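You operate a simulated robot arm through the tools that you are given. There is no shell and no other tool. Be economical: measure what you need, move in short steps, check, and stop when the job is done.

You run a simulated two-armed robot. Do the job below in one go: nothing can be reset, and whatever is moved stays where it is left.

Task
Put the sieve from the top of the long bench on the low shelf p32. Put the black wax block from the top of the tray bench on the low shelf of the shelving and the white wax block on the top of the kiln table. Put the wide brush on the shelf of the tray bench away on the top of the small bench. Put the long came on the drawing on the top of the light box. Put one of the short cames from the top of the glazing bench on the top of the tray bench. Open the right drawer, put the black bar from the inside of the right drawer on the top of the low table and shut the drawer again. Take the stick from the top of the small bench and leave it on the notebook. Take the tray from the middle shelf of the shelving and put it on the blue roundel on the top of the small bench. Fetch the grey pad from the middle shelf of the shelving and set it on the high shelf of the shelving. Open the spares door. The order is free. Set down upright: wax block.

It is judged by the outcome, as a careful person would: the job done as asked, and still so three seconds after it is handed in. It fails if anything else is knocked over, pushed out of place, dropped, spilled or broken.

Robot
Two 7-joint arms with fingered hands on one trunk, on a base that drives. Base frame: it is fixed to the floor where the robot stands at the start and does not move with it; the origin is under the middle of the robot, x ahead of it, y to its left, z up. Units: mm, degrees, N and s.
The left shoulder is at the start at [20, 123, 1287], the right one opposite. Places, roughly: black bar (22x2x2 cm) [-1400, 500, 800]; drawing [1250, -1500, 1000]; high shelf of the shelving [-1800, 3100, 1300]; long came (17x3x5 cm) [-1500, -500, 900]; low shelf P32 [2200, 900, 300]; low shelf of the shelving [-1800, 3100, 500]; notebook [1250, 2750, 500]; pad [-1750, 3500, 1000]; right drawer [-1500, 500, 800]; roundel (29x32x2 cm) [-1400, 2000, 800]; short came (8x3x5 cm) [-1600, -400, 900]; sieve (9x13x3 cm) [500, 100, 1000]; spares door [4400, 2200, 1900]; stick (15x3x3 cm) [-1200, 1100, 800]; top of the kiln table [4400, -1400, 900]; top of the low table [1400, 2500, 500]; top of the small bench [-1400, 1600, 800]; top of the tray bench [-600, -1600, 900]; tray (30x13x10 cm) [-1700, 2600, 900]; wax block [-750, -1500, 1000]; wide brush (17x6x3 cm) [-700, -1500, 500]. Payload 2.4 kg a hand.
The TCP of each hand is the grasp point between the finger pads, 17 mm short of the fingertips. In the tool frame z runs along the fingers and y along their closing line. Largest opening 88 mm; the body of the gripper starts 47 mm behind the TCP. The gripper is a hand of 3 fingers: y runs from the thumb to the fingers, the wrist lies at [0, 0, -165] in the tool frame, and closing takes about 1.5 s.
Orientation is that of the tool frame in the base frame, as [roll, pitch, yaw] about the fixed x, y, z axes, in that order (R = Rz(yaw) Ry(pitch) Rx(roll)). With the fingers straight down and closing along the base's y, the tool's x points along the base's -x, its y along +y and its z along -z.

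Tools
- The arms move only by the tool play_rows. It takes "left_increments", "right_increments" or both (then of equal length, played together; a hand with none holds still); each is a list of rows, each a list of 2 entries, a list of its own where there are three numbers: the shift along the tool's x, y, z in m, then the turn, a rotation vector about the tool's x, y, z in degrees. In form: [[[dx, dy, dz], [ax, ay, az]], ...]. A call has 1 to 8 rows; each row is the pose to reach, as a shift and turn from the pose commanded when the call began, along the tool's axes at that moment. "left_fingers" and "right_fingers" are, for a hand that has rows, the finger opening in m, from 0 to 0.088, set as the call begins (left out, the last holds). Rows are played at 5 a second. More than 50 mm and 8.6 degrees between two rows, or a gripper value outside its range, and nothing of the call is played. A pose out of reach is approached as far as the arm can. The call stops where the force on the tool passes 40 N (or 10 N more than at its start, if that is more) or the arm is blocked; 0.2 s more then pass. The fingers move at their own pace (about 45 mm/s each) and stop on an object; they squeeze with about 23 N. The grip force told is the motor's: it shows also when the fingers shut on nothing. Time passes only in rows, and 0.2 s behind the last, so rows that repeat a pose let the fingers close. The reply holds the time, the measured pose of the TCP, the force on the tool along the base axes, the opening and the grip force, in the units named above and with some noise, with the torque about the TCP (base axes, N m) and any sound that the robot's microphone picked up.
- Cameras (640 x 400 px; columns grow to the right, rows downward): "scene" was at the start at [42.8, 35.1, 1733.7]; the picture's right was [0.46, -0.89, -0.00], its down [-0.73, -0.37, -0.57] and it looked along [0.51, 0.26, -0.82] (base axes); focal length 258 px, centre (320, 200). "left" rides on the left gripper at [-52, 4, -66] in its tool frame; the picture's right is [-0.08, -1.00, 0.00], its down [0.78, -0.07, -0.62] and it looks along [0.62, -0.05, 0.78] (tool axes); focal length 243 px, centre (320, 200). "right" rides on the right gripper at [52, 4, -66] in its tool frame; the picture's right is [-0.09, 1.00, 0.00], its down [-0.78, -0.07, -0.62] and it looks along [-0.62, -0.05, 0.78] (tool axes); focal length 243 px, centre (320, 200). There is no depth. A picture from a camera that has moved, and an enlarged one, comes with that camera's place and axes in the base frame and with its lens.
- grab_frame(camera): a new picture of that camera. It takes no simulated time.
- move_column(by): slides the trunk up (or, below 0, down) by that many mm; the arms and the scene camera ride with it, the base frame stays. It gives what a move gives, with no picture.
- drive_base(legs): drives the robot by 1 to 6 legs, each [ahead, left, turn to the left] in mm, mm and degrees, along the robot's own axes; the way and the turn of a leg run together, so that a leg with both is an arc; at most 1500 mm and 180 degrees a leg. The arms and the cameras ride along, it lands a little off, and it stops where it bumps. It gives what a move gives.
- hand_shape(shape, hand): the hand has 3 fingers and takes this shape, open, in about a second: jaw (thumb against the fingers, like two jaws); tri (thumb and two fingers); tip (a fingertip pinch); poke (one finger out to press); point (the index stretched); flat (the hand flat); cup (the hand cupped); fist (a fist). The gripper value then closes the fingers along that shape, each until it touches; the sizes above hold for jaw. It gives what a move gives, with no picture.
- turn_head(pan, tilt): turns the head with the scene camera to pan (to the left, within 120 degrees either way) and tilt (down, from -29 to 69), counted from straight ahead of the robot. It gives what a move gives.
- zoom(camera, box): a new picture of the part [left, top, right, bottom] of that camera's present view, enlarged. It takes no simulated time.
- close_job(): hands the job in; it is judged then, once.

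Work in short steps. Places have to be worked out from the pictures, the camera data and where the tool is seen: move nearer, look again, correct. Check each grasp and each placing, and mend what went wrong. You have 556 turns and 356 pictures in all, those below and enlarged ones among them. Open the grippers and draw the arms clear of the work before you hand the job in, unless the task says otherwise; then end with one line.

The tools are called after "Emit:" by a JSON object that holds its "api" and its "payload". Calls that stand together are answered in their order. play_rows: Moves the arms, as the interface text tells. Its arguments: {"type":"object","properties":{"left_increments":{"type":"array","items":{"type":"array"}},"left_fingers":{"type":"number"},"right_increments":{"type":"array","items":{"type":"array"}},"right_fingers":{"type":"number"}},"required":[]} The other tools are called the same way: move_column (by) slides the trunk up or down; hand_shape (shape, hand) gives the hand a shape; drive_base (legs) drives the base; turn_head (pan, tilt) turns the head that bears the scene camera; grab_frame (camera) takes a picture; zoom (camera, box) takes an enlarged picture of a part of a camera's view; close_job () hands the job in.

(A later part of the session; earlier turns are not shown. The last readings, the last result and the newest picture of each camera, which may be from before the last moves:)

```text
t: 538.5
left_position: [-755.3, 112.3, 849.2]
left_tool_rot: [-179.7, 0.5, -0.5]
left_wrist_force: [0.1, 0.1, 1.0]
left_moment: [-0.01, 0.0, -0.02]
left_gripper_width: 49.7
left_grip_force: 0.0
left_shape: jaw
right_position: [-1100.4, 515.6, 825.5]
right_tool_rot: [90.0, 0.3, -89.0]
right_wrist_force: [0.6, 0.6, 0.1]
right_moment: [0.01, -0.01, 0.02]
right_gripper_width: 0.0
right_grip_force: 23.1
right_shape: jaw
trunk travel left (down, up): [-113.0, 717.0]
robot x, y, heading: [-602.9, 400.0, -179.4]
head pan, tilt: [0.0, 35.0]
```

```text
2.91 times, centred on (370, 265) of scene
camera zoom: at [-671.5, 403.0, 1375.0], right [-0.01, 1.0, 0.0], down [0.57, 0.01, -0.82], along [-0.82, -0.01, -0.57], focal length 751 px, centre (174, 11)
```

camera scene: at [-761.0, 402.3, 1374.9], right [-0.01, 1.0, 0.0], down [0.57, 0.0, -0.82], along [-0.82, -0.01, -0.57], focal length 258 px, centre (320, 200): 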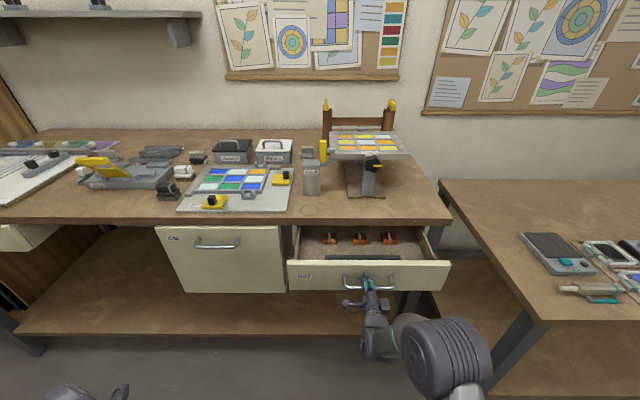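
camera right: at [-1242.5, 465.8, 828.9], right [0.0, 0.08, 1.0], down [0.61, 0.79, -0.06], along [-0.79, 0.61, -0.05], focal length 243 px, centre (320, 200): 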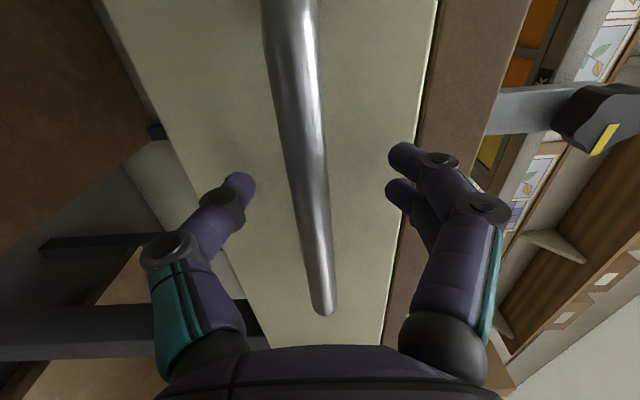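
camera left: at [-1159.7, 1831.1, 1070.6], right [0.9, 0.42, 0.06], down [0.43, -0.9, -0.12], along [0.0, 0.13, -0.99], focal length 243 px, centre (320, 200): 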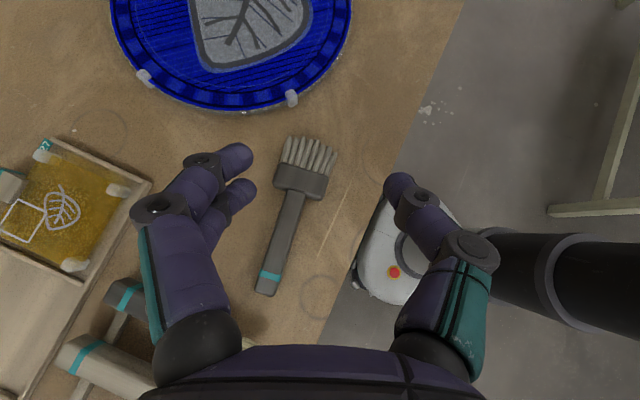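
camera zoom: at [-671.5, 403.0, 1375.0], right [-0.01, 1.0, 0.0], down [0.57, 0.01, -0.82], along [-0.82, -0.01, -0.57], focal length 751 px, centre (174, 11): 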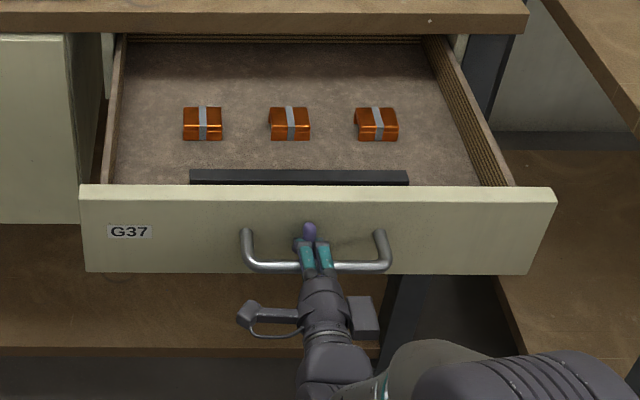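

Drawer open 210; bar at x ≈ -1218, y 412–641, orange clips behind it. I release the handle, back off, raise, and point the hand down with closing along x.

Emit:
{"api": "play_rows", "payload": {"right_increments": [[[0, 0, 0], [0, 0, 0]], [[0, 0, 0], [0, 0, 0]], [[0, 0, 0], [0, 0, 0]], [[0, 0, 0], [0, 0, 0]], [[0, 0, 0], [0, 0, 0]]], "right_fingers": 0.06}}

Emit:
{"api": "drive_base", "payload": {"legs": [[-110, 0, 0]]}}

Emit:
{"api": "move_column", "payload": {"by": 150}}

Emit:
{"api": "play_rows", "payload": {"right_increments": [[[0, 0, -0.008], [8.5, 0, 0]], [[0, 0, -0.016], [17, 0, 0]], [[0, 0, -0.024], [25.5, 0, 0]], [[0, 0, -0.032], [34, 0, 0]], [[0, 0, -0.04], [42.5, 0, 0]], [[0, 0, -0.048], [51, 0, 0]], [[0, 0, -0.056], [59.5, 0, 0]], [[0, 0, -0.064], [68, 0, 0]]]}}

Emit:
{"api": "play_rows", "payload": {"right_increments": [[[0, 0, 0], [7.5, 0, 0]], [[0, 0, 0], [15, 0, 0]], [[0, 0, 0], [22, 0, 0]]]}}

Emit:
{"api": "grab_frame", "payload": {"camera": "scene"}}

```text
t: 539.7
left_position: [-756.7, 113.8, 848.9]
left_tool_rot: [-179.7, 0.5, -0.5]
left_wrist_force: [-0.8, 0.0, 0.4]
left_moment: [-0.05, 0.0, -0.01]
left_gripper_width: 49.7
left_grip_force: 0.0
left_shape: jaw
right_position: [-1100.4, 515.2, 825.6]
right_tool_rot: [90.0, 0.4, -89.0]
right_wrist_force: [-0.9, 0.1, -0.7]
right_moment: [0.03, 0.01, 0.01]
right_gripper_width: 59.7
right_grip_force: 0.0
right_shape: jaw
trunk travel left (down, up): [-113.0, 717.0]
robot x, y, heading: [-600.7, 399.3, -179.7]
head pan, tilt: [0.0, 35.0]
```

```text
t: 540.9
left_position: [-644.0, 114.7, 850.5]
left_tool_rot: [-179.7, 0.5, -0.5]
left_wrist_force: [0.0, 0.2, 0.4]
left_moment: [0.03, -0.01, 0.01]
left_gripper_width: 49.5
left_grip_force: 0.0
left_shape: jaw
right_position: [-988.5, 517.0, 825.2]
right_tool_rot: [89.9, 0.2, -89.0]
right_wrist_force: [0.3, -0.1, -0.4]
right_moment: [-0.01, 0.01, 0.01]
right_gripper_width: 59.8
right_grip_force: 0.0
right_shape: jaw
trunk travel left (down, up): [-113.0, 717.0]
robot x, y, heading: [-494.4, 403.1, -179.3]
head pan, tilt: [0.0, 35.0]
```

```text
t: 542.6
left_position: [-645.1, 115.1, 998.5]
left_tool_rot: [-179.7, 0.6, -0.5]
left_wrist_force: [0.4, -0.4, -0.2]
left_moment: [0.01, 0.0, 0.0]
left_gripper_width: 49.7
left_grip_force: 0.1
left_shape: jaw
right_position: [-989.4, 516.4, 975.3]
right_tool_rot: [89.9, 0.3, -89.0]
right_wrist_force: [-0.7, 0.1, 1.2]
right_moment: [0.01, 0.01, 0.01]
right_gripper_width: 59.9
right_grip_force: 0.0
right_shape: jaw
trunk travel left (down, up): [-263.0, 567.0]
robot x, y, heading: [-490.7, 399.6, -179.7]
head pan, tilt: [0.0, 35.0]
```

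```text
t: 544.4
left_position: [-645.1, 115.2, 998.3]
left_tool_rot: [-179.7, 0.5, -0.5]
left_wrist_force: [-1.0, -0.1, 0.1]
left_moment: [0.02, -0.03, -0.02]
left_gripper_width: 49.8
left_grip_force: 0.0
left_shape: jaw
right_position: [-924.5, 517.2, 976.4]
right_tool_rot: [158.0, 0.4, -89.0]
right_wrist_force: [0.1, -0.4, -0.6]
right_moment: [0.01, 0.02, 0.01]
right_gripper_width: 59.8
right_grip_force: 0.1
right_shape: jaw
trunk travel left (down, up): [-263.0, 567.0]
robot x, y, heading: [-487.5, 402.1, -179.6]
head pan, tilt: [0.0, 35.0]
```

```text
t: 545.2
left_position: [-645.1, 115.4, 998.7]
left_tool_rot: [-179.7, 0.5, -0.4]
left_wrist_force: [-0.1, -0.5, -1.1]
left_moment: [-0.01, 0.02, 0.02]
left_gripper_width: 49.9
left_grip_force: 0.0
left_shape: jaw
right_position: [-925.7, 517.4, 975.6]
right_tool_rot: [179.9, 0.4, -89.1]
right_wrist_force: [-0.1, -0.4, -0.5]
right_moment: [-0.02, -0.03, -0.02]
right_gripper_width: 59.9
right_grip_force: 0.0
right_shape: jaw
trunk travel left (down, up): [-263.0, 567.0]
robot x, y, heading: [-494.0, 401.3, -179.6]
head pan, tilt: [0.0, 35.0]
```

```text
166 pictures are left
camera scene: at [-560.6, 404.1, 1524.9], right [-0.01, 1.0, 0.0], down [0.57, 0.01, -0.82], along [-0.82, -0.01, -0.57], focal length 258 px, centre (320, 200)
```

scene: 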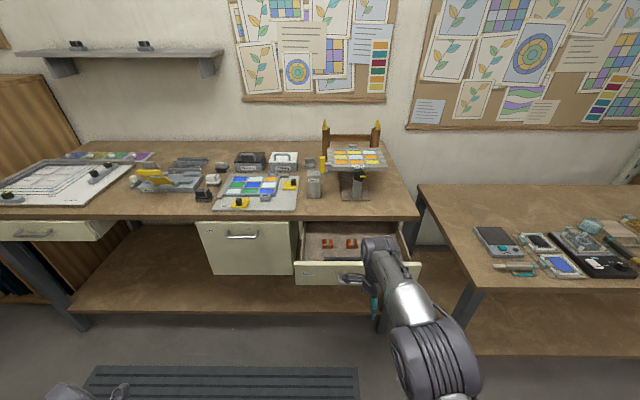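

Drive forward 290 so the hand is above the bar, then look.

Emit:
{"api": "drive_base", "payload": {"legs": [[288, -9, 0]]}}

Emit:
{"api": "grab_frame", "payload": {"camera": "right"}}

Emit:
{"api": "grab_frame", "payload": {"camera": "scene"}}

```text
t: 547.2
left_position: [-940.5, 120.9, 999.6]
left_tool_rot: [-179.6, 0.4, -0.5]
left_wrist_force: [-0.1, -0.8, -0.3]
left_moment: [-0.01, 0.02, -0.02]
left_gripper_width: 49.6
left_grip_force: 0.1
left_shape: jaw
right_position: [-1221.7, 523.6, 975.0]
right_tool_rot: [179.9, 0.3, -89.0]
right_wrist_force: [-0.4, 0.5, -0.6]
right_moment: [0.01, 0.0, 0.0]
right_gripper_width: 59.8
right_grip_force: 0.0
right_shape: jaw
trunk travel left (down, up): [-263.0, 567.0]
robot x, y, heading: [-783.1, 408.4, -179.5]
head pan, tilt: [0.0, 35.0]
```

```text
165 pictures are left
camera right: at [-1224.1, 471.5, 1040.8], right [-1.0, 0.07, 0.0], down [0.05, 0.78, 0.63], along [0.04, 0.62, -0.78], focal length 243 px, centre (320, 200)
```

right: 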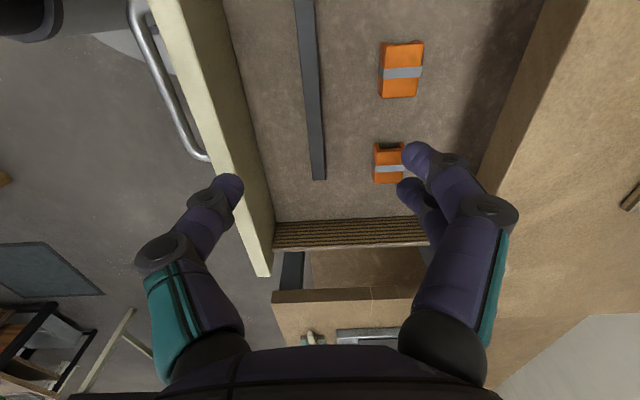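

```text
164 pictures are left
camera scene: at [-855.8, 410.3, 1524.9], right [-0.01, 1.0, 0.0], down [0.57, 0.01, -0.82], along [-0.82, -0.01, -0.57], focal length 258 px, centre (320, 200)
```

scene: 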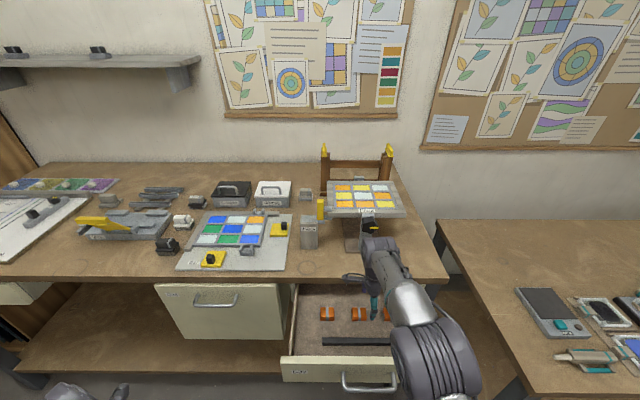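

Bar at x ≈ -1211, ends y 421–643. I correct and lower to z 835, then check.

Emit:
{"api": "play_rows", "payload": {"right_increments": [[[-0.003, -0.004, 0.035], [0, 0, 0]], [[-0.0065, -0.0087, 0.07], [0, 0, 0]], [[-0.0065, -0.0087, 0.105], [0, 0, 0]], [[-0.0065, -0.0087, 0.14], [0, 0, 0]]], "right_fingers": 0.045}}

Emit:
{"api": "grab_frame", "payload": {"camera": "right"}}

```text
t: 548.2
left_position: [-940.4, 120.3, 999.5]
left_tool_rot: [-179.7, 0.5, -0.6]
left_wrist_force: [0.4, 0.2, 0.0]
left_moment: [-0.02, -0.01, -0.01]
left_gripper_width: 49.6
left_grip_force: 0.1
left_shape: jaw
right_position: [-1211.9, 528.7, 834.0]
right_tool_rot: [179.8, 0.4, -89.0]
right_wrist_force: [0.3, -0.7, -0.2]
right_moment: [0.0, -0.04, 0.0]
right_gripper_width: 45.0
right_grip_force: 0.0
right_shape: jaw
trunk travel left (down, up): [-263.0, 567.0]
robot x, y, heading: [-786.2, 406.2, -179.3]
head pan, tilt: [0.0, 35.0]
```

```text
163 pictures are left
camera right: at [-1215.3, 476.8, 898.8], right [-1.0, 0.07, 0.0], down [0.05, 0.78, 0.63], along [0.04, 0.62, -0.78], focal length 243 px, centre (320, 200)
```

right: 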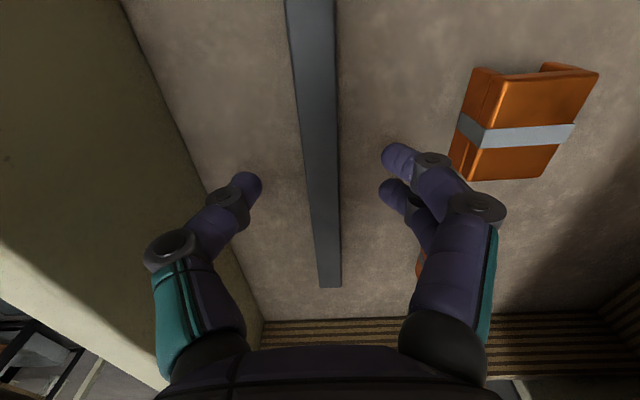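

Bar centred between the fingers. Lower 44 and close.

Emit:
{"api": "play_rows", "payload": {"right_increments": [[[0, 0, 0.018], [0, 0, 0]], [[0, 0, 0.034], [0, 0, 0]], [[0, 0, 0.046], [0, 0, 0]]]}}

Emit:
{"api": "play_rows", "payload": {"right_increments": [[[0, 0, 0.003], [0, 0, 0]], [[0, 0, 0.006], [0, 0, 0]], [[0, 0, 0.009], [0, 0, 0]]]}}

Emit:
{"api": "grab_frame", "payload": {"camera": "right"}}

```text
t: 548.9
left_position: [-939.1, 121.2, 999.8]
left_tool_rot: [-179.6, 0.5, -0.5]
left_wrist_force: [0.2, 0.3, 0.1]
left_moment: [0.01, 0.01, 0.03]
left_gripper_width: 49.5
left_grip_force: 0.0
left_shape: jaw
right_position: [-1216.7, 529.3, 806.3]
right_tool_rot: [179.0, 0.3, -89.0]
right_wrist_force: [2.1, 2.0, 26.6]
right_moment: [-0.01, -0.34, 0.06]
right_gripper_width: 45.1
right_grip_force: 0.0
right_shape: jaw
trunk travel left (down, up): [-263.0, 567.0]
robot x, y, heading: [-784.6, 407.1, -179.5]
head pan, tilt: [0.0, 35.0]
stopped in row 3 (right hand): the force on the tool passed its limit at 53 N (the readings are from after the stop); the commanded pose is now the measured one
```

```text
t: 549.3
left_position: [-939.2, 119.8, 1000.0]
left_tool_rot: [-179.5, 0.6, -0.5]
left_wrist_force: [-1.0, 1.0, 0.9]
left_moment: [-0.07, -0.02, -0.04]
left_gripper_width: 50.0
left_grip_force: 0.1
left_shape: jaw
right_position: [-1217.8, 530.0, 807.2]
right_tool_rot: [178.5, 0.2, -89.1]
right_wrist_force: [0.2, -0.9, 26.5]
right_moment: [-0.04, -0.55, 0.01]
right_gripper_width: 45.4
right_grip_force: 0.0
right_shape: jaw
trunk travel left (down, up): [-263.0, 567.0]
robot x, y, heading: [-782.2, 410.0, -179.4]
head pan, tilt: [0.0, 35.0]
stopped in row 1 (right hand): the force on the tool passed its limit at 44 N (the readings are from after the stop); the commanded pose is now the measured one
```

```text
162 pictures are left
camera right: at [-1220.1, 477.6, 871.9], right [-1.0, 0.07, 0.03], down [0.07, 0.78, 0.62], along [0.02, 0.62, -0.78], focal length 243 px, centre (320, 200)
```

right: 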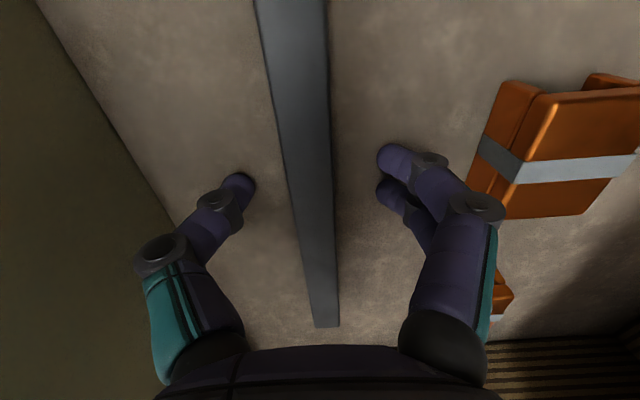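

Fingertips touch the drawer floor. Ease up 3 mm and close on the bar.

Emit:
{"api": "play_rows", "payload": {"right_increments": [[[0, -0.003, -0.003], [0, 0, 0]], [[0, -0.003, -0.003], [0, 0, 0]], [[0, -0.003, -0.003], [0, 0, 0]], [[0, -0.003, -0.003], [0, 0, 0]], [[0, -0.003, -0.003], [0, 0, 0]], [[0, -0.003, -0.003], [0, 0, 0]]], "right_fingers": 0.0}}

Emit:
{"api": "play_rows", "payload": {"right_increments": [[[0, 0, -0.03], [0, 0, 0]], [[0, 0, -0.07], [0, 0, 0]], [[0, 0, -0.11], [0, 0, 0]], [[0, 0, -0.15], [0, 0, 0]]]}}

Emit:
{"api": "grab_frame", "payload": {"camera": "right"}}

```text
t: 550.7
left_position: [-938.8, 121.7, 998.4]
left_tool_rot: [-179.8, 0.5, -0.6]
left_wrist_force: [0.0, 0.1, -0.7]
left_moment: [-0.01, -0.06, 0.01]
left_gripper_width: 49.8
left_grip_force: 0.1
left_shape: jaw
right_position: [-1214.5, 530.1, 806.5]
right_tool_rot: [178.8, 0.3, -89.1]
right_wrist_force: [0.0, 0.1, 0.6]
right_moment: [-0.03, 0.02, -0.01]
right_gripper_width: 17.0
right_grip_force: 23.2
right_shape: jaw
trunk travel left (down, up): [-263.0, 567.0]
robot x, y, heading: [-784.7, 409.4, -179.4]
head pan, tilt: [0.0, 35.0]
```

```text
t: 551.7
left_position: [-940.1, 121.6, 998.8]
left_tool_rot: [-179.6, 0.5, -0.5]
left_wrist_force: [1.2, -0.7, 0.2]
left_moment: [0.02, -0.01, -0.01]
left_gripper_width: 49.8
left_grip_force: 0.1
left_shape: jaw
right_position: [-1215.5, 526.2, 955.4]
right_tool_rot: [178.8, 0.4, -89.1]
right_wrist_force: [0.3, 0.7, -2.1]
right_moment: [0.02, 0.0, 0.01]
right_gripper_width: 16.0
right_grip_force: 22.9
right_shape: jaw
trunk travel left (down, up): [-263.0, 567.0]
robot x, y, heading: [-782.5, 408.3, -179.8]
head pan, tilt: [0.0, 35.0]
```

```text
161 pictures are left
camera right: at [-1216.7, 474.3, 1022.3], right [-1.0, 0.07, 0.02], down [0.07, 0.78, 0.62], along [0.03, 0.62, -0.78], focal length 243 px, centre (320, 200)
```

right: 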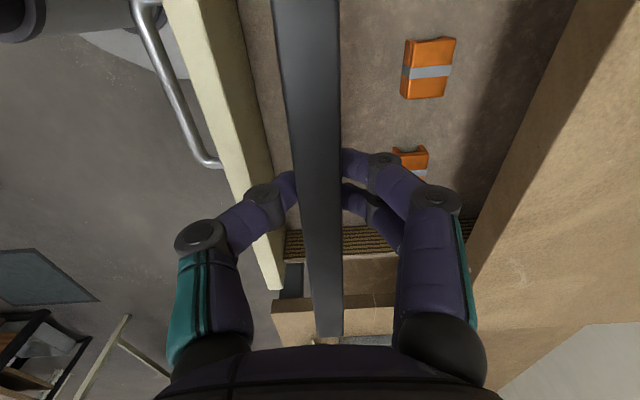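

The bar is lifted out. I raise and draw in the right hand, step back, and prepare the left hand (pitched) to push the drawer shut.

Emit:
{"api": "play_rows", "payload": {"right_increments": [[[0, -0.018, -0.036], [0, 0, 0]], [[0, -0.036, -0.072], [0, 0, 0]], [[0, -0.054, -0.108], [0, 0, 0]], [[0, -0.072, -0.144], [0, 0, 0]], [[0, -0.09, -0.18], [0, 0, 0]]]}}

Emit:
{"api": "drive_base", "payload": {"legs": [[-200, 0, 0], [0, -111, 0]]}}

Emit:
{"api": "play_rows", "payload": {"left_increments": [[[-0.02, -0.023, 0.016], [0, 0, 0]], [[-0.04, -0.046, 0.033], [0, 0, 0]], [[-0.06, -0.069, 0.05], [0, 0, 0]], [[-0.08, -0.092, 0.066], [0, 0, 0]], [[-0.1, -0.115, 0.083], [0, 0, 0]], [[-0.12, -0.138, 0.1], [0, 0, 0]], [[-0.145, -0.163, 0.119], [0, 0, 0]]], "left_fingers": 0.0}}

Emit:
{"api": "play_rows", "payload": {"left_increments": [[[0, 0, 0], [0, -6.5, 0]], [[0, 0, 0], [0, -13, 0]], [[0, 0, 0], [0, -19.5, 0]], [[0, 0, 0], [0, -26, 0]], [[0, 0, 0], [0, -32.5, 0]], [[0, 0, 0], [0, -39, 0]], [[0, 0, 0], [0, -45.5, 0]], [[0, 0, 0], [0, -52, 0]]]}}

Emit:
{"api": "grab_frame", "payload": {"camera": "scene"}}

```text
t: 552.9
left_position: [-939.8, 119.7, 1000.0]
left_tool_rot: [-179.7, 0.5, -0.5]
left_wrist_force: [0.9, -0.4, 0.2]
left_moment: [0.02, 0.01, -0.01]
left_gripper_width: 49.5
left_grip_force: 0.0
left_shape: jaw
right_position: [-1118.0, 529.7, 1135.9]
right_tool_rot: [178.7, 0.3, -89.0]
right_wrist_force: [0.3, -0.8, -1.9]
right_moment: [0.01, 0.04, -0.02]
right_gripper_width: 15.8
right_grip_force: 23.3
right_shape: jaw
trunk travel left (down, up): [-263.0, 567.0]
robot x, y, heading: [-785.8, 410.7, -179.5]
head pan, tilt: [0.0, 35.0]
```

```text
t: 555.3
left_position: [-737.6, 236.3, 1000.0]
left_tool_rot: [-179.6, 0.5, -0.7]
left_wrist_force: [0.2, 0.3, 0.9]
left_moment: [0.04, 0.0, -0.01]
left_gripper_width: 49.8
left_grip_force: 0.0
left_shape: jaw
right_position: [-914.3, 644.8, 1134.7]
right_tool_rot: [178.8, 0.3, -89.4]
right_wrist_force: [-1.1, -0.5, -2.4]
right_moment: [0.03, -0.01, 0.02]
right_gripper_width: 15.6
right_grip_force: 23.3
right_shape: jaw
trunk travel left (down, up): [-263.0, 567.0]
robot x, y, heading: [-583.6, 524.4, -179.6]
head pan, tilt: [0.0, 35.0]
```

```text
t: 556.9
left_position: [-881.2, 405.5, 882.7]
left_tool_rot: [-179.6, 0.5, -0.7]
left_wrist_force: [0.0, 0.5, 0.2]
left_moment: [-0.03, -0.01, -0.02]
left_gripper_width: 0.0
left_grip_force: 22.6
left_shape: jaw
right_position: [-915.8, 643.2, 1136.7]
right_tool_rot: [178.9, 0.4, -89.3]
right_wrist_force: [0.8, 0.4, -1.9]
right_moment: [0.03, -0.03, 0.0]
right_gripper_width: 15.9
right_grip_force: 22.8
right_shape: jaw
trunk travel left (down, up): [-263.0, 567.0]
robot x, y, heading: [-580.4, 521.5, -179.8]
head pan, tilt: [0.0, 35.0]
```

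```text
t: 558.7
left_position: [-897.9, 406.4, 875.1]
left_tool_rot: [-179.3, 52.4, -0.4]
left_wrist_force: [0.9, -0.7, 0.2]
left_moment: [0.0, -0.01, -0.04]
left_gripper_width: 0.2
left_grip_force: 23.0
left_shape: jaw
left hand out of reach, approached as far as the arm can: row 7, 8
right_position: [-914.2, 644.1, 1135.7]
right_tool_rot: [178.8, 0.4, -89.4]
right_wrist_force: [-0.7, -0.3, -2.3]
right_moment: [0.02, -0.02, -0.03]
right_gripper_width: 15.9
right_grip_force: 22.7
right_shape: jaw
trunk travel left (down, up): [-263.0, 567.0]
robot x, y, heading: [-584.0, 520.8, -179.6]
head pan, tilt: [0.0, 35.0]
```

```text
160 pictures are left
camera scene: at [-651.7, 524.1, 1524.9], right [0.0, 1.0, 0.0], down [0.57, 0.0, -0.82], along [-0.82, 0.0, -0.57], focal length 258 px, centre (320, 200)
```

scene: 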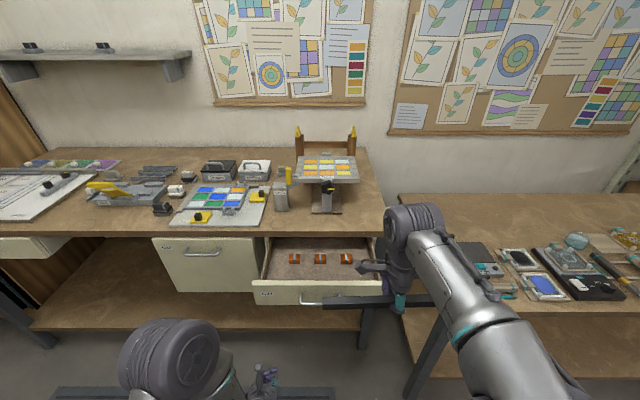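

Extend and lower the left hand to the panel height, then drive forward to touch and push.

Emit:
{"api": "play_rows", "payload": {"left_increments": [[[0.003, 0, 0.04], [0, 0, 0]], [[0.006, 0, 0.081], [0, 0, 0]]]}}

Emit:
{"api": "drive_base", "payload": {"legs": [[140, 8, 0]]}}

Emit:
{"api": "grab_frame", "payload": {"camera": "scene"}}

Emit:
{"api": "grab_frame", "payload": {"camera": "left"}}

```text
t: 559.3
left_position: [-961.2, 408.0, 819.2]
left_tool_rot: [-179.6, 52.5, -0.5]
left_wrist_force: [-0.1, 0.2, 0.6]
left_moment: [0.01, 0.02, 0.01]
left_gripper_width: 0.0
left_grip_force: 22.6
left_shape: jaw
right_position: [-914.7, 643.6, 1136.3]
right_tool_rot: [178.7, 0.5, -89.4]
right_wrist_force: [-0.4, 0.1, -2.0]
right_moment: [0.02, 0.02, 0.02]
right_gripper_width: 15.8
right_grip_force: 23.5
right_shape: jaw
trunk travel left (down, up): [-263.0, 567.0]
robot x, y, heading: [-583.6, 521.5, -179.8]
head pan, tilt: [0.0, 35.0]
```

```text
t: 560.7
left_position: [-1102.7, 400.6, 818.2]
left_tool_rot: [-179.5, 52.4, -0.5]
left_wrist_force: [0.8, 0.5, -0.9]
left_moment: [-0.06, -0.01, -0.02]
left_gripper_width: 0.2
left_grip_force: 23.2
left_shape: jaw
right_position: [-1057.5, 636.2, 1135.7]
right_tool_rot: [178.8, 0.4, -89.5]
right_wrist_force: [0.9, -0.1, -2.6]
right_moment: [0.05, -0.02, 0.04]
right_gripper_width: 15.4
right_grip_force: 22.4
right_shape: jaw
trunk travel left (down, up): [-263.0, 567.0]
robot x, y, heading: [-723.7, 511.8, -179.9]
head pan, tilt: [0.0, 35.0]
```

```text
159 pictures are left
camera scene: at [-795.2, 515.7, 1524.8], right [0.0, 1.0, 0.0], down [0.57, 0.0, -0.82], along [-0.82, 0.0, -0.57], focal length 258 px, centre (320, 200)
```

scene: 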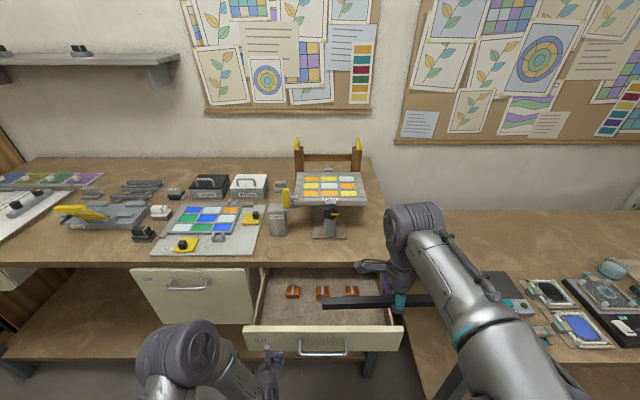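

```text
158 pictures are left
camera left: at [-1081.6, 395.0, 901.3], right [-0.04, 1.0, 0.07], down [0.97, 0.05, -0.24], along [-0.24, 0.06, -0.97], focal length 243 px, centre (320, 200)
```

left: 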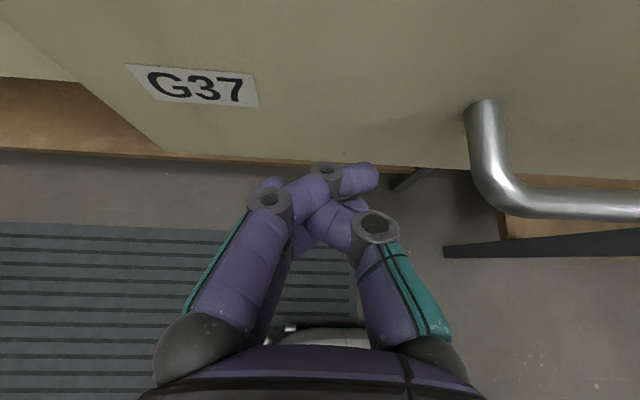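

Fingertips will meet the panel left of its handle. Push by driving forward in two steps.

Emit:
{"api": "drive_base", "payload": {"legs": [[120, 0, 0]]}}

Emit:
{"api": "grab_frame", "payload": {"camera": "scene"}}

```text
t: 561.9
left_position: [-1228.0, 402.7, 818.6]
left_tool_rot: [-179.4, 52.4, -0.8]
left_wrist_force: [-0.5, 0.6, 0.8]
left_moment: [0.02, 0.0, -0.03]
left_gripper_width: 0.0
left_grip_force: 22.8
left_shape: jaw
right_position: [-1180.2, 636.7, 1134.6]
right_tool_rot: [178.8, 0.3, -89.8]
right_wrist_force: [0.2, -0.3, -3.1]
right_moment: [0.02, -0.01, 0.0]
right_gripper_width: 15.6
right_grip_force: 22.9
right_shape: jaw
trunk travel left (down, up): [-263.0, 567.0]
robot x, y, heading: [-846.1, 512.3, 179.6]
head pan, tilt: [0.0, 35.0]
```

```text
157 pictures are left
camera scene: at [-918.7, 516.2, 1524.8], right [0.0, 1.0, 0.0], down [0.57, 0.0, -0.82], along [-0.82, 0.0, -0.57], focal length 258 px, centre (320, 200)
```

scene: 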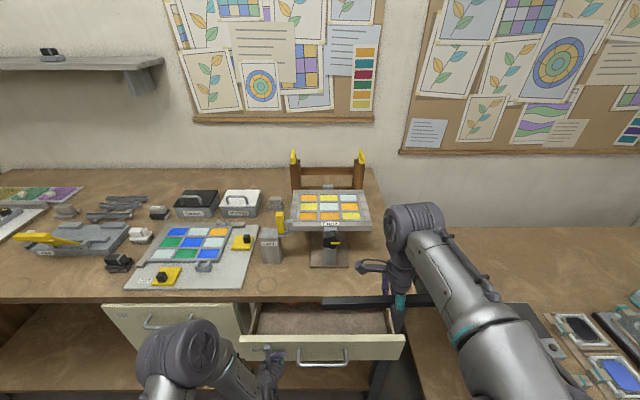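

The drawer is sliding in. Push the remaining ~110.

Emit:
{"api": "drive_base", "payload": {"legs": [[108, 0, 0]]}}

Emit:
{"api": "grab_frame", "payload": {"camera": "scene"}}

Emit:
{"api": "grab_frame", "payload": {"camera": "left"}}

```text
t: 563.1
left_position: [-1331.7, 405.7, 818.0]
left_tool_rot: [-179.3, 52.4, -1.0]
left_wrist_force: [33.3, -0.3, -10.3]
left_moment: [-0.06, 0.09, -0.16]
left_gripper_width: 0.0
left_grip_force: 23.5
left_shape: jaw
right_position: [-1284.6, 638.6, 1137.2]
right_tool_rot: [178.6, 0.3, -89.9]
right_wrist_force: [-0.2, 0.5, -3.0]
right_moment: [-0.02, 0.01, -0.02]
right_gripper_width: 15.8
right_grip_force: 22.8
right_shape: jaw
trunk travel left (down, up): [-263.0, 567.0]
robot x, y, heading: [-957.9, 513.6, 179.6]
head pan, tilt: [0.0, 35.0]
```

```text
156 pictures are left
camera scene: at [-1022.0, 516.5, 1525.0], right [0.01, 1.0, 0.0], down [0.57, 0.0, -0.82], along [-0.82, 0.0, -0.57], focal length 258 px, centre (320, 200)
```

scene: 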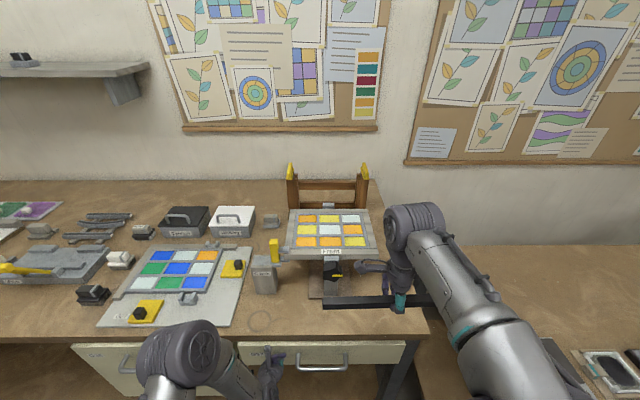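

```text
155 pictures are left
camera left: at [-1310.7, 398.3, 901.4], right [-0.03, 1.0, 0.07], down [0.97, 0.04, -0.24], along [-0.24, 0.06, -0.97], focal length 243 px, centre (320, 200)
```

left: 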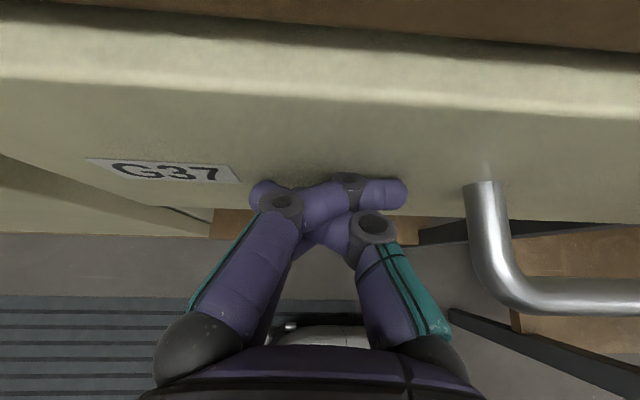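

The drawer is shut (33 N at the stop). I back off, set the left hand vertical, and go for the stick on the small bench.

Emit:
{"api": "drive_base", "payload": {"legs": [[-300, 0, 0.4]]}}

Emit:
{"api": "play_rows", "payload": {"left_increments": [[[-0.017, 0, -0.013], [0, 7.5, 0]], [[-0.034, 0, -0.026], [0, 15, 0]], [[-0.05, 0, -0.04], [0, 22.5, 0]], [[-0.067, 0, -0.053], [0, 30, 0]], [[-0.084, 0, -0.066], [0, 37.5, 0]], [[-0.1, 0, -0.079], [0, 45, 0]], [[-0.118, 0, -0.092], [0, 52.4, 0]]], "left_fingers": 0.05}}

Emit:
{"api": "play_rows", "payload": {"left_increments": [[[0, 0, 0], [0, 0, 8.5]], [[0, 0, 0], [0, 0, 17]], [[0, 0, 0], [0, 0, 25.5]], [[0, 0, 0], [0, 0, 34]], [[0, 0, 0], [0, 0, 42.5]], [[0, 0, 0], [0, 0, 51]], [[0, 0, 0], [0, 0, 59.5]], [[0, 0, 0], [0, 0, 68]]]}}

Emit:
{"api": "drive_base", "payload": {"legs": [[0, -670, 0]]}}

Emit:
{"api": "turn_head", "payload": {"pan": 10, "tilt": 45}}

Emit:
{"api": "grab_frame", "payload": {"camera": "scene"}}

```text
t: 565.1
left_position: [-1031.5, 400.9, 818.7]
left_tool_rot: [-179.5, 52.1, -0.4]
left_wrist_force: [-0.7, -0.1, 0.1]
left_moment: [0.02, 0.01, 0.02]
left_gripper_width: 0.1
left_grip_force: 22.4
left_shape: jaw
right_position: [-988.5, 635.7, 1134.9]
right_tool_rot: [178.7, 0.3, -89.1]
right_wrist_force: [-0.4, 0.6, -2.0]
right_moment: [0.02, 0.0, 0.01]
right_gripper_width: 15.7
right_grip_force: 23.2
right_shape: jaw
trunk travel left (down, up): [-263.0, 567.0]
robot x, y, heading: [-653.8, 513.0, -179.7]
head pan, tilt: [0.0, 35.0]
```

```text
t: 566.8
left_position: [-1032.2, 397.1, 967.0]
left_tool_rot: [-179.8, -0.3, -0.7]
left_wrist_force: [0.0, 0.4, 0.2]
left_moment: [0.04, 0.01, 0.01]
left_gripper_width: 49.8
left_grip_force: 0.1
left_shape: jaw
left hand out of reach, approached as far as the arm can: row 4
right_position: [-989.0, 635.0, 1135.1]
right_tool_rot: [178.8, 0.3, -89.2]
right_wrist_force: [0.3, -0.1, -1.3]
right_moment: [0.02, -0.01, 0.0]
right_gripper_width: 15.8
right_grip_force: 23.2
right_shape: jaw
trunk travel left (down, up): [-263.0, 567.0]
robot x, y, heading: [-654.3, 515.6, -179.6]
head pan, tilt: [0.0, 35.0]
```

```text
t: 568.5
left_position: [-1032.4, 398.1, 968.5]
left_tool_rot: [-179.6, 0.2, -68.9]
left_wrist_force: [0.6, 0.0, 0.2]
left_moment: [-0.02, -0.01, -0.04]
left_gripper_width: 49.9
left_grip_force: 0.1
left_shape: jaw
right_position: [-988.8, 636.7, 1135.1]
right_tool_rot: [178.7, 0.3, -89.3]
right_wrist_force: [-0.7, 0.5, -2.0]
right_moment: [0.05, -0.01, 0.02]
right_gripper_width: 15.8
right_grip_force: 23.2
right_shape: jaw
trunk travel left (down, up): [-263.0, 567.0]
robot x, y, heading: [-656.2, 517.0, -179.6]
head pan, tilt: [0.0, 35.0]
```

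```text
t: 572.3
left_position: [-1043.0, 1061.1, 968.8]
left_tool_rot: [-179.7, 0.2, -67.2]
left_wrist_force: [0.3, 0.7, 0.6]
left_moment: [0.01, -0.03, -0.01]
left_gripper_width: 49.7
left_grip_force: 0.1
left_shape: jaw
right_position: [-1005.8, 1299.3, 1135.9]
right_tool_rot: [178.8, 0.2, -87.7]
right_wrist_force: [0.2, -0.1, -1.6]
right_moment: [0.02, 0.02, 0.0]
right_gripper_width: 15.5
right_grip_force: 22.7
right_shape: jaw
trunk travel left (down, up): [-263.0, 567.0]
robot x, y, heading: [-666.6, 1186.5, -178.1]
head pan, tilt: [0.0, 35.0]
```

```text
t: 573.0
left_position: [-1042.9, 1060.4, 968.1]
left_tool_rot: [-179.6, 0.2, -67.3]
left_wrist_force: [0.1, -0.2, 0.0]
left_moment: [0.0, -0.03, -0.02]
left_gripper_width: 49.7
left_grip_force: 0.0
left_shape: jaw
right_position: [-1007.1, 1301.0, 1135.4]
right_tool_rot: [178.8, 0.5, -87.7]
right_wrist_force: [1.5, 0.0, -1.9]
right_moment: [0.04, 0.0, 0.0]
right_gripper_width: 15.6
right_grip_force: 23.1
right_shape: jaw
trunk travel left (down, up): [-263.0, 567.0]
robot x, y, heading: [-667.4, 1185.8, -177.9]
head pan, tilt: [10.0, 45.0]
```

```text
154 pictures are left
camera scene: at [-731.5, 1173.7, 1510.1], right [-0.21, 0.98, 0.0], down [0.69, 0.15, -0.71], along [-0.69, -0.15, -0.71], focal length 258 px, centre (320, 200)
```

scene: 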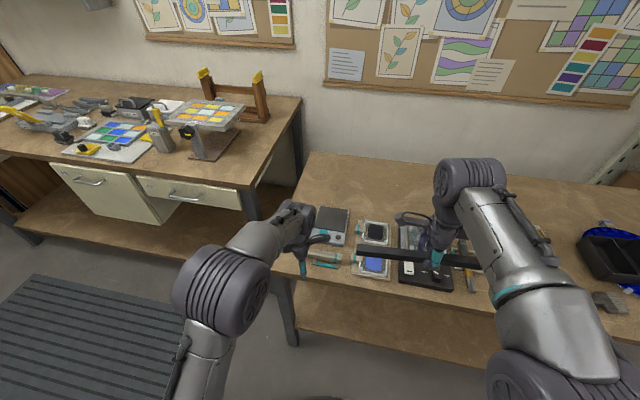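

The drawer is shut. Correct heading, finish turning the left hand, and look at the stick.

Emit:
{"api": "drive_base", "payload": {"legs": [[80, 0, -2]]}}

Emit:
{"api": "play_rows", "payload": {"left_increments": [[[0, 0, 0], [0, 0, 7]], [[0, 0, 0], [0, 0, 14]], [[0, 0, 0], [0, 0, 21]]]}}

Emit:
{"api": "grab_frame", "payload": {"camera": "left"}}

Emit:
{"api": "zoom", "payload": {"camera": "scene", "box": [270, 200, 400, 290]}}

```text
t: 574.0
left_position: [-1128.8, 1071.8, 967.4]
left_tool_rot: [-179.6, 0.3, -69.1]
left_wrist_force: [-0.3, 0.5, 0.1]
left_moment: [-0.04, -0.02, 0.03]
left_gripper_width: 50.0
left_grip_force: 0.0
left_shape: jaw
right_position: [-1084.0, 1308.7, 1135.0]
right_tool_rot: [178.8, 0.4, -89.6]
right_wrist_force: [-0.4, 0.1, -1.8]
right_moment: [0.02, -0.01, 0.0]
right_gripper_width: 15.6
right_grip_force: 22.8
right_shape: jaw
trunk travel left (down, up): [-263.0, 567.0]
robot x, y, heading: [-751.6, 1188.2, -180.2]
head pan, tilt: [10.0, 45.0]
```

```text
t: 574.9
left_position: [-1126.2, 1072.2, 968.0]
left_tool_rot: [-179.7, 0.3, -90.3]
left_wrist_force: [1.1, -0.3, 0.7]
left_moment: [0.01, 0.01, -0.01]
left_gripper_width: 49.9
left_grip_force: 0.1
left_shape: jaw
right_position: [-1083.0, 1309.4, 1135.6]
right_tool_rot: [178.8, 0.4, -89.6]
right_wrist_force: [-0.1, 0.1, -1.9]
right_moment: [0.03, -0.03, 0.0]
right_gripper_width: 15.8
right_grip_force: 22.6
right_shape: jaw
trunk travel left (down, up): [-263.0, 567.0]
robot x, y, heading: [-752.0, 1185.5, -180.3]
head pan, tilt: [10.0, 45.0]
```

```text
153 pictures are left
camera left: at [-1130.9, 1124.2, 1035.1], right [1.0, 0.08, 0.01], down [0.06, -0.78, 0.62], along [0.05, -0.61, -0.79], focal length 243 px, centre (320, 200)
```

left: 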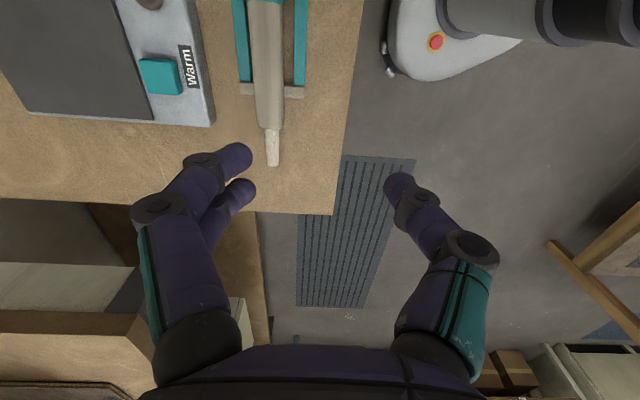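

```text
4.44 times, centred on (335, 245) of scene
camera zoom: at [-813.3, 1174.2, 1510.1], right [-0.17, 0.98, 0.0], down [0.7, 0.12, -0.71], along [-0.7, -0.12, -0.71], focal length 1148 px, centre (253, 0)
```

zoom: 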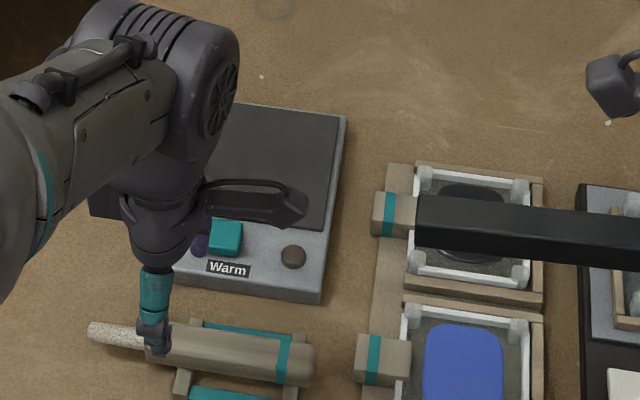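

The stick lies along y on a small cradle at x ≈ -1167, with a free thick part at y ≈ 1041–1066. I move over that and lower to z 870 to check.

Emit:
{"api": "play_rows", "payload": {"left_increments": [[[0.006, 0.014, 0.02], [0, 0, 0]], [[0.012, 0.028, 0.045], [0, 0, 0]], [[0.019, 0.041, 0.07], [0, 0, 0]], [[0.019, 0.041, 0.095], [0, 0, 0]]], "left_fingers": 0.045}}

Emit:
{"api": "grab_frame", "payload": {"camera": "left"}}

```text
t: 575.9
left_position: [-1167.3, 1053.0, 873.3]
left_tool_rot: [-179.7, 0.2, -90.2]
left_wrist_force: [0.0, -0.2, 0.7]
left_moment: [-0.01, -0.01, -0.02]
left_gripper_width: 45.1
left_grip_force: 0.1
left_shape: jaw
right_position: [-1084.1, 1309.4, 1134.4]
right_tool_rot: [178.8, 0.4, -89.6]
right_wrist_force: [1.2, -0.3, -1.8]
right_moment: [0.05, 0.0, -0.02]
right_gripper_width: 15.9
right_grip_force: 22.6
right_shape: jaw
trunk travel left (down, up): [-263.0, 567.0]
robot x, y, heading: [-748.3, 1187.9, -180.1]
head pan, tilt: [10.0, 45.0]
```

```text
151 pictures are left
camera left: at [-1171.4, 1104.0, 940.8], right [1.0, 0.08, 0.01], down [0.06, -0.78, 0.62], along [0.06, -0.61, -0.79], focal length 243 px, centre (320, 200)
```

left: 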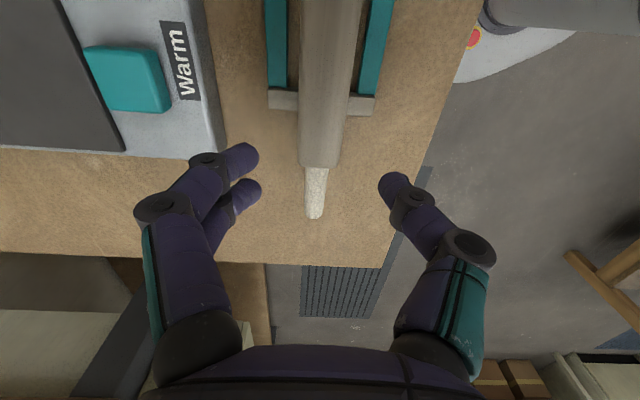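

Well aligned; shift 4 mm toward the tip and descend to z 827.

Emit:
{"api": "play_rows", "payload": {"left_increments": [[[0.004, 0, 0.015], [0, 0, 0]], [[0.004, 0, 0.03], [0, 0, 0]], [[0.004, 0, 0.046], [0, 0, 0]]]}}

Emit:
{"api": "play_rows", "payload": {"left_increments": [[[0, 0, 0], [0, 0, 0]], [[0, 0, 0], [0, 0, 0]], [[0, 0, 0], [0, 0, 0]], [[0, 0, 0], [0, 0, 0]], [[0, 0, 0], [0, 0, 0]], [[0, 0, 0], [0, 0, 0]]], "left_fingers": 0.0}}

Emit:
{"api": "grab_frame", "payload": {"camera": "left"}}

```text
t: 576.6
left_position: [-1168.2, 1048.9, 825.8]
left_tool_rot: [-179.7, 0.3, -90.1]
left_wrist_force: [0.5, 0.0, -0.2]
left_moment: [0.01, 0.03, 0.02]
left_gripper_width: 45.5
left_grip_force: 0.0
left_shape: jaw
right_position: [-1084.6, 1308.3, 1134.1]
right_tool_rot: [178.8, 0.4, -89.7]
right_wrist_force: [-0.6, -0.4, -1.4]
right_moment: [-0.02, -0.02, -0.01]
right_gripper_width: 15.7
right_grip_force: 23.1
right_shape: jaw
trunk travel left (down, up): [-263.0, 567.0]
robot x, y, heading: [-747.4, 1186.7, -180.0]
head pan, tilt: [10.0, 45.0]
```

```text
t: 578.0
left_position: [-1168.1, 1047.6, 826.9]
left_tool_rot: [-179.7, 0.4, -90.1]
left_wrist_force: [0.0, 0.1, 0.5]
left_moment: [0.05, -0.02, 0.01]
left_gripper_width: 16.5
left_grip_force: 23.1
left_shape: jaw
right_position: [-1083.2, 1309.6, 1135.9]
right_tool_rot: [178.9, 0.3, -89.6]
right_wrist_force: [0.3, 0.1, -1.5]
right_moment: [0.02, 0.0, 0.03]
right_gripper_width: 15.7
right_grip_force: 22.7
right_shape: jaw
trunk travel left (down, up): [-263.0, 567.0]
robot x, y, heading: [-748.4, 1185.5, -179.6]
head pan, tilt: [10.0, 45.0]
```

```text
150 pictures are left
camera left: at [-1171.6, 1100.0, 893.4], right [1.0, 0.08, 0.01], down [0.06, -0.78, 0.62], along [0.06, -0.61, -0.79], focal length 243 px, centre (320, 200)
```

left: 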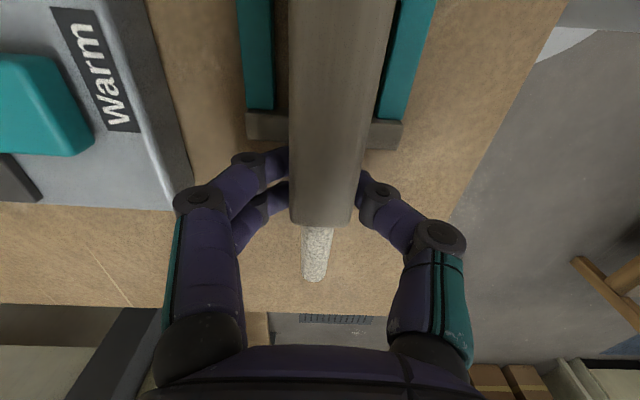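

Gripped. Lift slowly and check that the cradle stays.

Emit:
{"api": "play_rows", "payload": {"left_increments": [[[0, 0, -0.012], [0, 0, 0]], [[0, 0, -0.03], [0, 0, 0]], [[0, 0, -0.06], [0, 0, 0]]]}}

Emit:
{"api": "grab_frame", "payload": {"camera": "left"}}

Emit:
{"api": "zoom", "payload": {"camera": "scene", "box": [250, 200, 410, 300]}}

```text
t: 578.9
left_position: [-1167.3, 1049.3, 885.7]
left_tool_rot: [-179.6, 0.4, -90.3]
left_wrist_force: [0.4, 0.5, -0.7]
left_moment: [-0.05, 0.0, -0.03]
left_gripper_width: 16.3
left_grip_force: 23.1
left_shape: jaw
right_position: [-1082.5, 1308.7, 1135.4]
right_tool_rot: [178.7, 0.4, -89.6]
right_wrist_force: [1.0, -0.2, -2.0]
right_moment: [0.01, 0.0, -0.02]
right_gripper_width: 15.5
right_grip_force: 23.1
right_shape: jaw
trunk travel left (down, up): [-263.0, 567.0]
robot x, y, heading: [-751.6, 1186.8, -179.8]
head pan, tilt: [10.0, 45.0]
```

```text
149 pictures are left
camera left: at [-1170.8, 1101.7, 953.5], right [1.0, 0.08, 0.01], down [0.06, -0.78, 0.62], along [0.06, -0.61, -0.79], focal length 243 px, centre (320, 200)
```

left: 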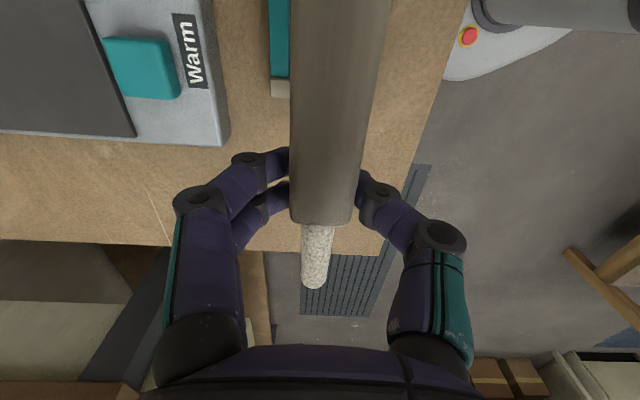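

```text
4.00 times, centred on (330, 250) of scene
camera zoom: at [-813.2, 1174.3, 1510.1], right [-0.17, 0.98, 0.0], down [0.7, 0.12, -0.71], along [-0.7, -0.12, -0.71], focal length 1033 px, centre (280, 0)
```

zoom: 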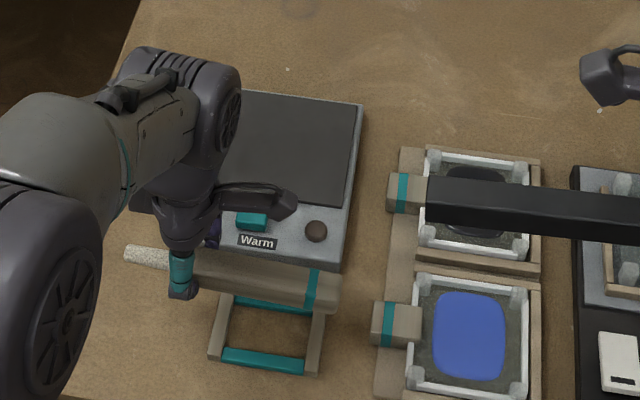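

The stick is held; the cradle stayed. Now to the low table: I step back, raise, turn around, and look at the way.

Emit:
{"api": "play_rows", "payload": {"left_increments": [[[0, 0, -0.04], [0, 0, 0]], [[0, -0.03, -0.08], [0, 0, 0]], [[0, -0.06, -0.12], [0, 0, 0]]]}}

Emit:
{"api": "drive_base", "payload": {"legs": [[-250, 0, 0], [0, 0, -130]]}}

Emit:
{"api": "turn_head", "payload": {"pan": 0, "tilt": 25}}

Emit:
{"api": "grab_frame", "payload": {"camera": "scene"}}

```text
t: 579.6
left_position: [-1109.5, 1051.6, 1007.7]
left_tool_rot: [-179.6, 0.2, -90.1]
left_wrist_force: [0.2, 0.8, -0.6]
left_moment: [-0.04, 0.0, 0.01]
left_gripper_width: 16.2
left_grip_force: 22.8
left_shape: jaw
right_position: [-1082.5, 1309.2, 1136.0]
right_tool_rot: [178.7, 0.4, -89.6]
right_wrist_force: [0.2, 0.1, -2.6]
right_moment: [0.03, -0.02, 0.0]
right_gripper_width: 15.6
right_grip_force: 23.2
right_shape: jaw
trunk travel left (down, up): [-263.0, 567.0]
robot x, y, heading: [-753.7, 1182.6, -180.1]
head pan, tilt: [10.0, 45.0]
```

```text
t: 586.9
left_position: [-371.0, 1547.2, 1006.5]
left_tool_rot: [-179.7, 0.4, 139.6]
left_wrist_force: [-0.1, 0.5, -0.3]
left_moment: [0.02, 0.01, -0.01]
left_gripper_width: 16.2
left_grip_force: 22.9
left_shape: jaw
right_position: [-190.6, 1360.5, 1135.2]
right_tool_rot: [178.9, 0.4, 140.1]
right_wrist_force: [-0.4, -0.1, -2.5]
right_moment: [-0.01, 0.0, 0.01]
right_gripper_width: 15.1
right_grip_force: 23.4
right_shape: jaw
trunk travel left (down, up): [-263.0, 567.0]
robot x, y, heading: [-497.4, 1188.7, 49.6]
head pan, tilt: [10.0, 45.0]
```

```text
t: 587.7
left_position: [-369.7, 1547.3, 1007.3]
left_tool_rot: [-179.6, 0.3, 139.6]
left_wrist_force: [-0.8, 0.2, -0.7]
left_moment: [0.04, -0.01, -0.01]
left_gripper_width: 16.0
left_grip_force: 22.8
left_shape: jaw
right_position: [-190.3, 1359.5, 1136.2]
right_tool_rot: [178.7, 0.4, 140.1]
right_wrist_force: [-0.5, 0.4, -1.8]
right_moment: [-0.01, -0.01, 0.02]
right_gripper_width: 15.4
right_grip_force: 22.7
right_shape: jaw
trunk travel left (down, up): [-263.0, 567.0]
robot x, y, heading: [-500.1, 1186.1, 49.7]
head pan, tilt: [0.0, 25.0]
```

```text
147 pictures are left
camera scene: at [-454.6, 1243.8, 1540.6], right [0.76, -0.65, 0.0], down [-0.27, -0.32, -0.91], along [0.59, 0.69, -0.42], focal length 258 px, centre (320, 200)
```

scene: 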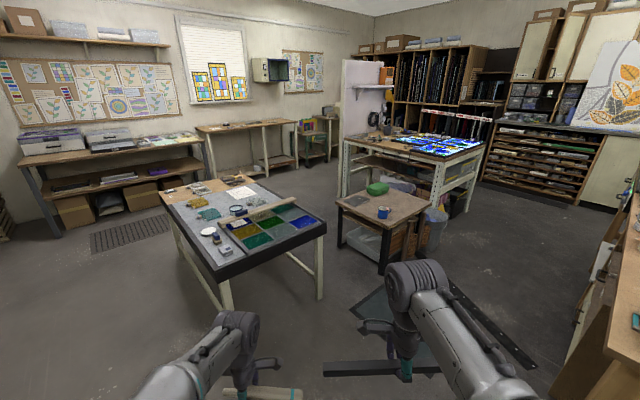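

The low table spans about x 1140–1725, y 2250–2780. I zoom in on it.

Emit:
{"api": "zoom", "payload": {"camera": "scene", "box": [325, 170, 445, 250]}}

```text
5.00 times, centred on (385, 210) of scene
camera zoom: at [-454.6, 1243.8, 1540.6], right [0.76, -0.65, 0.0], down [-0.27, -0.32, -0.91], along [0.59, 0.69, -0.42], focal length 1291 px, centre (-5, 150)
```

zoom: 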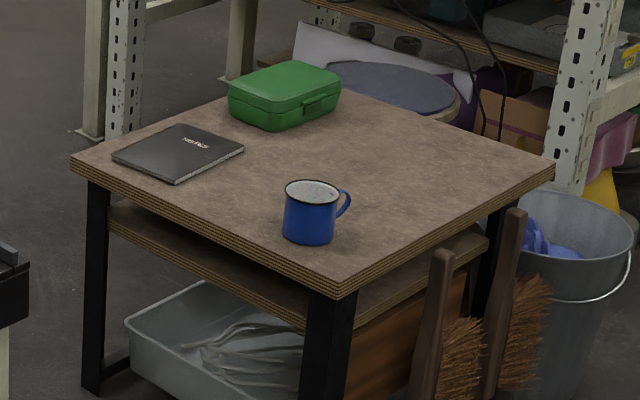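

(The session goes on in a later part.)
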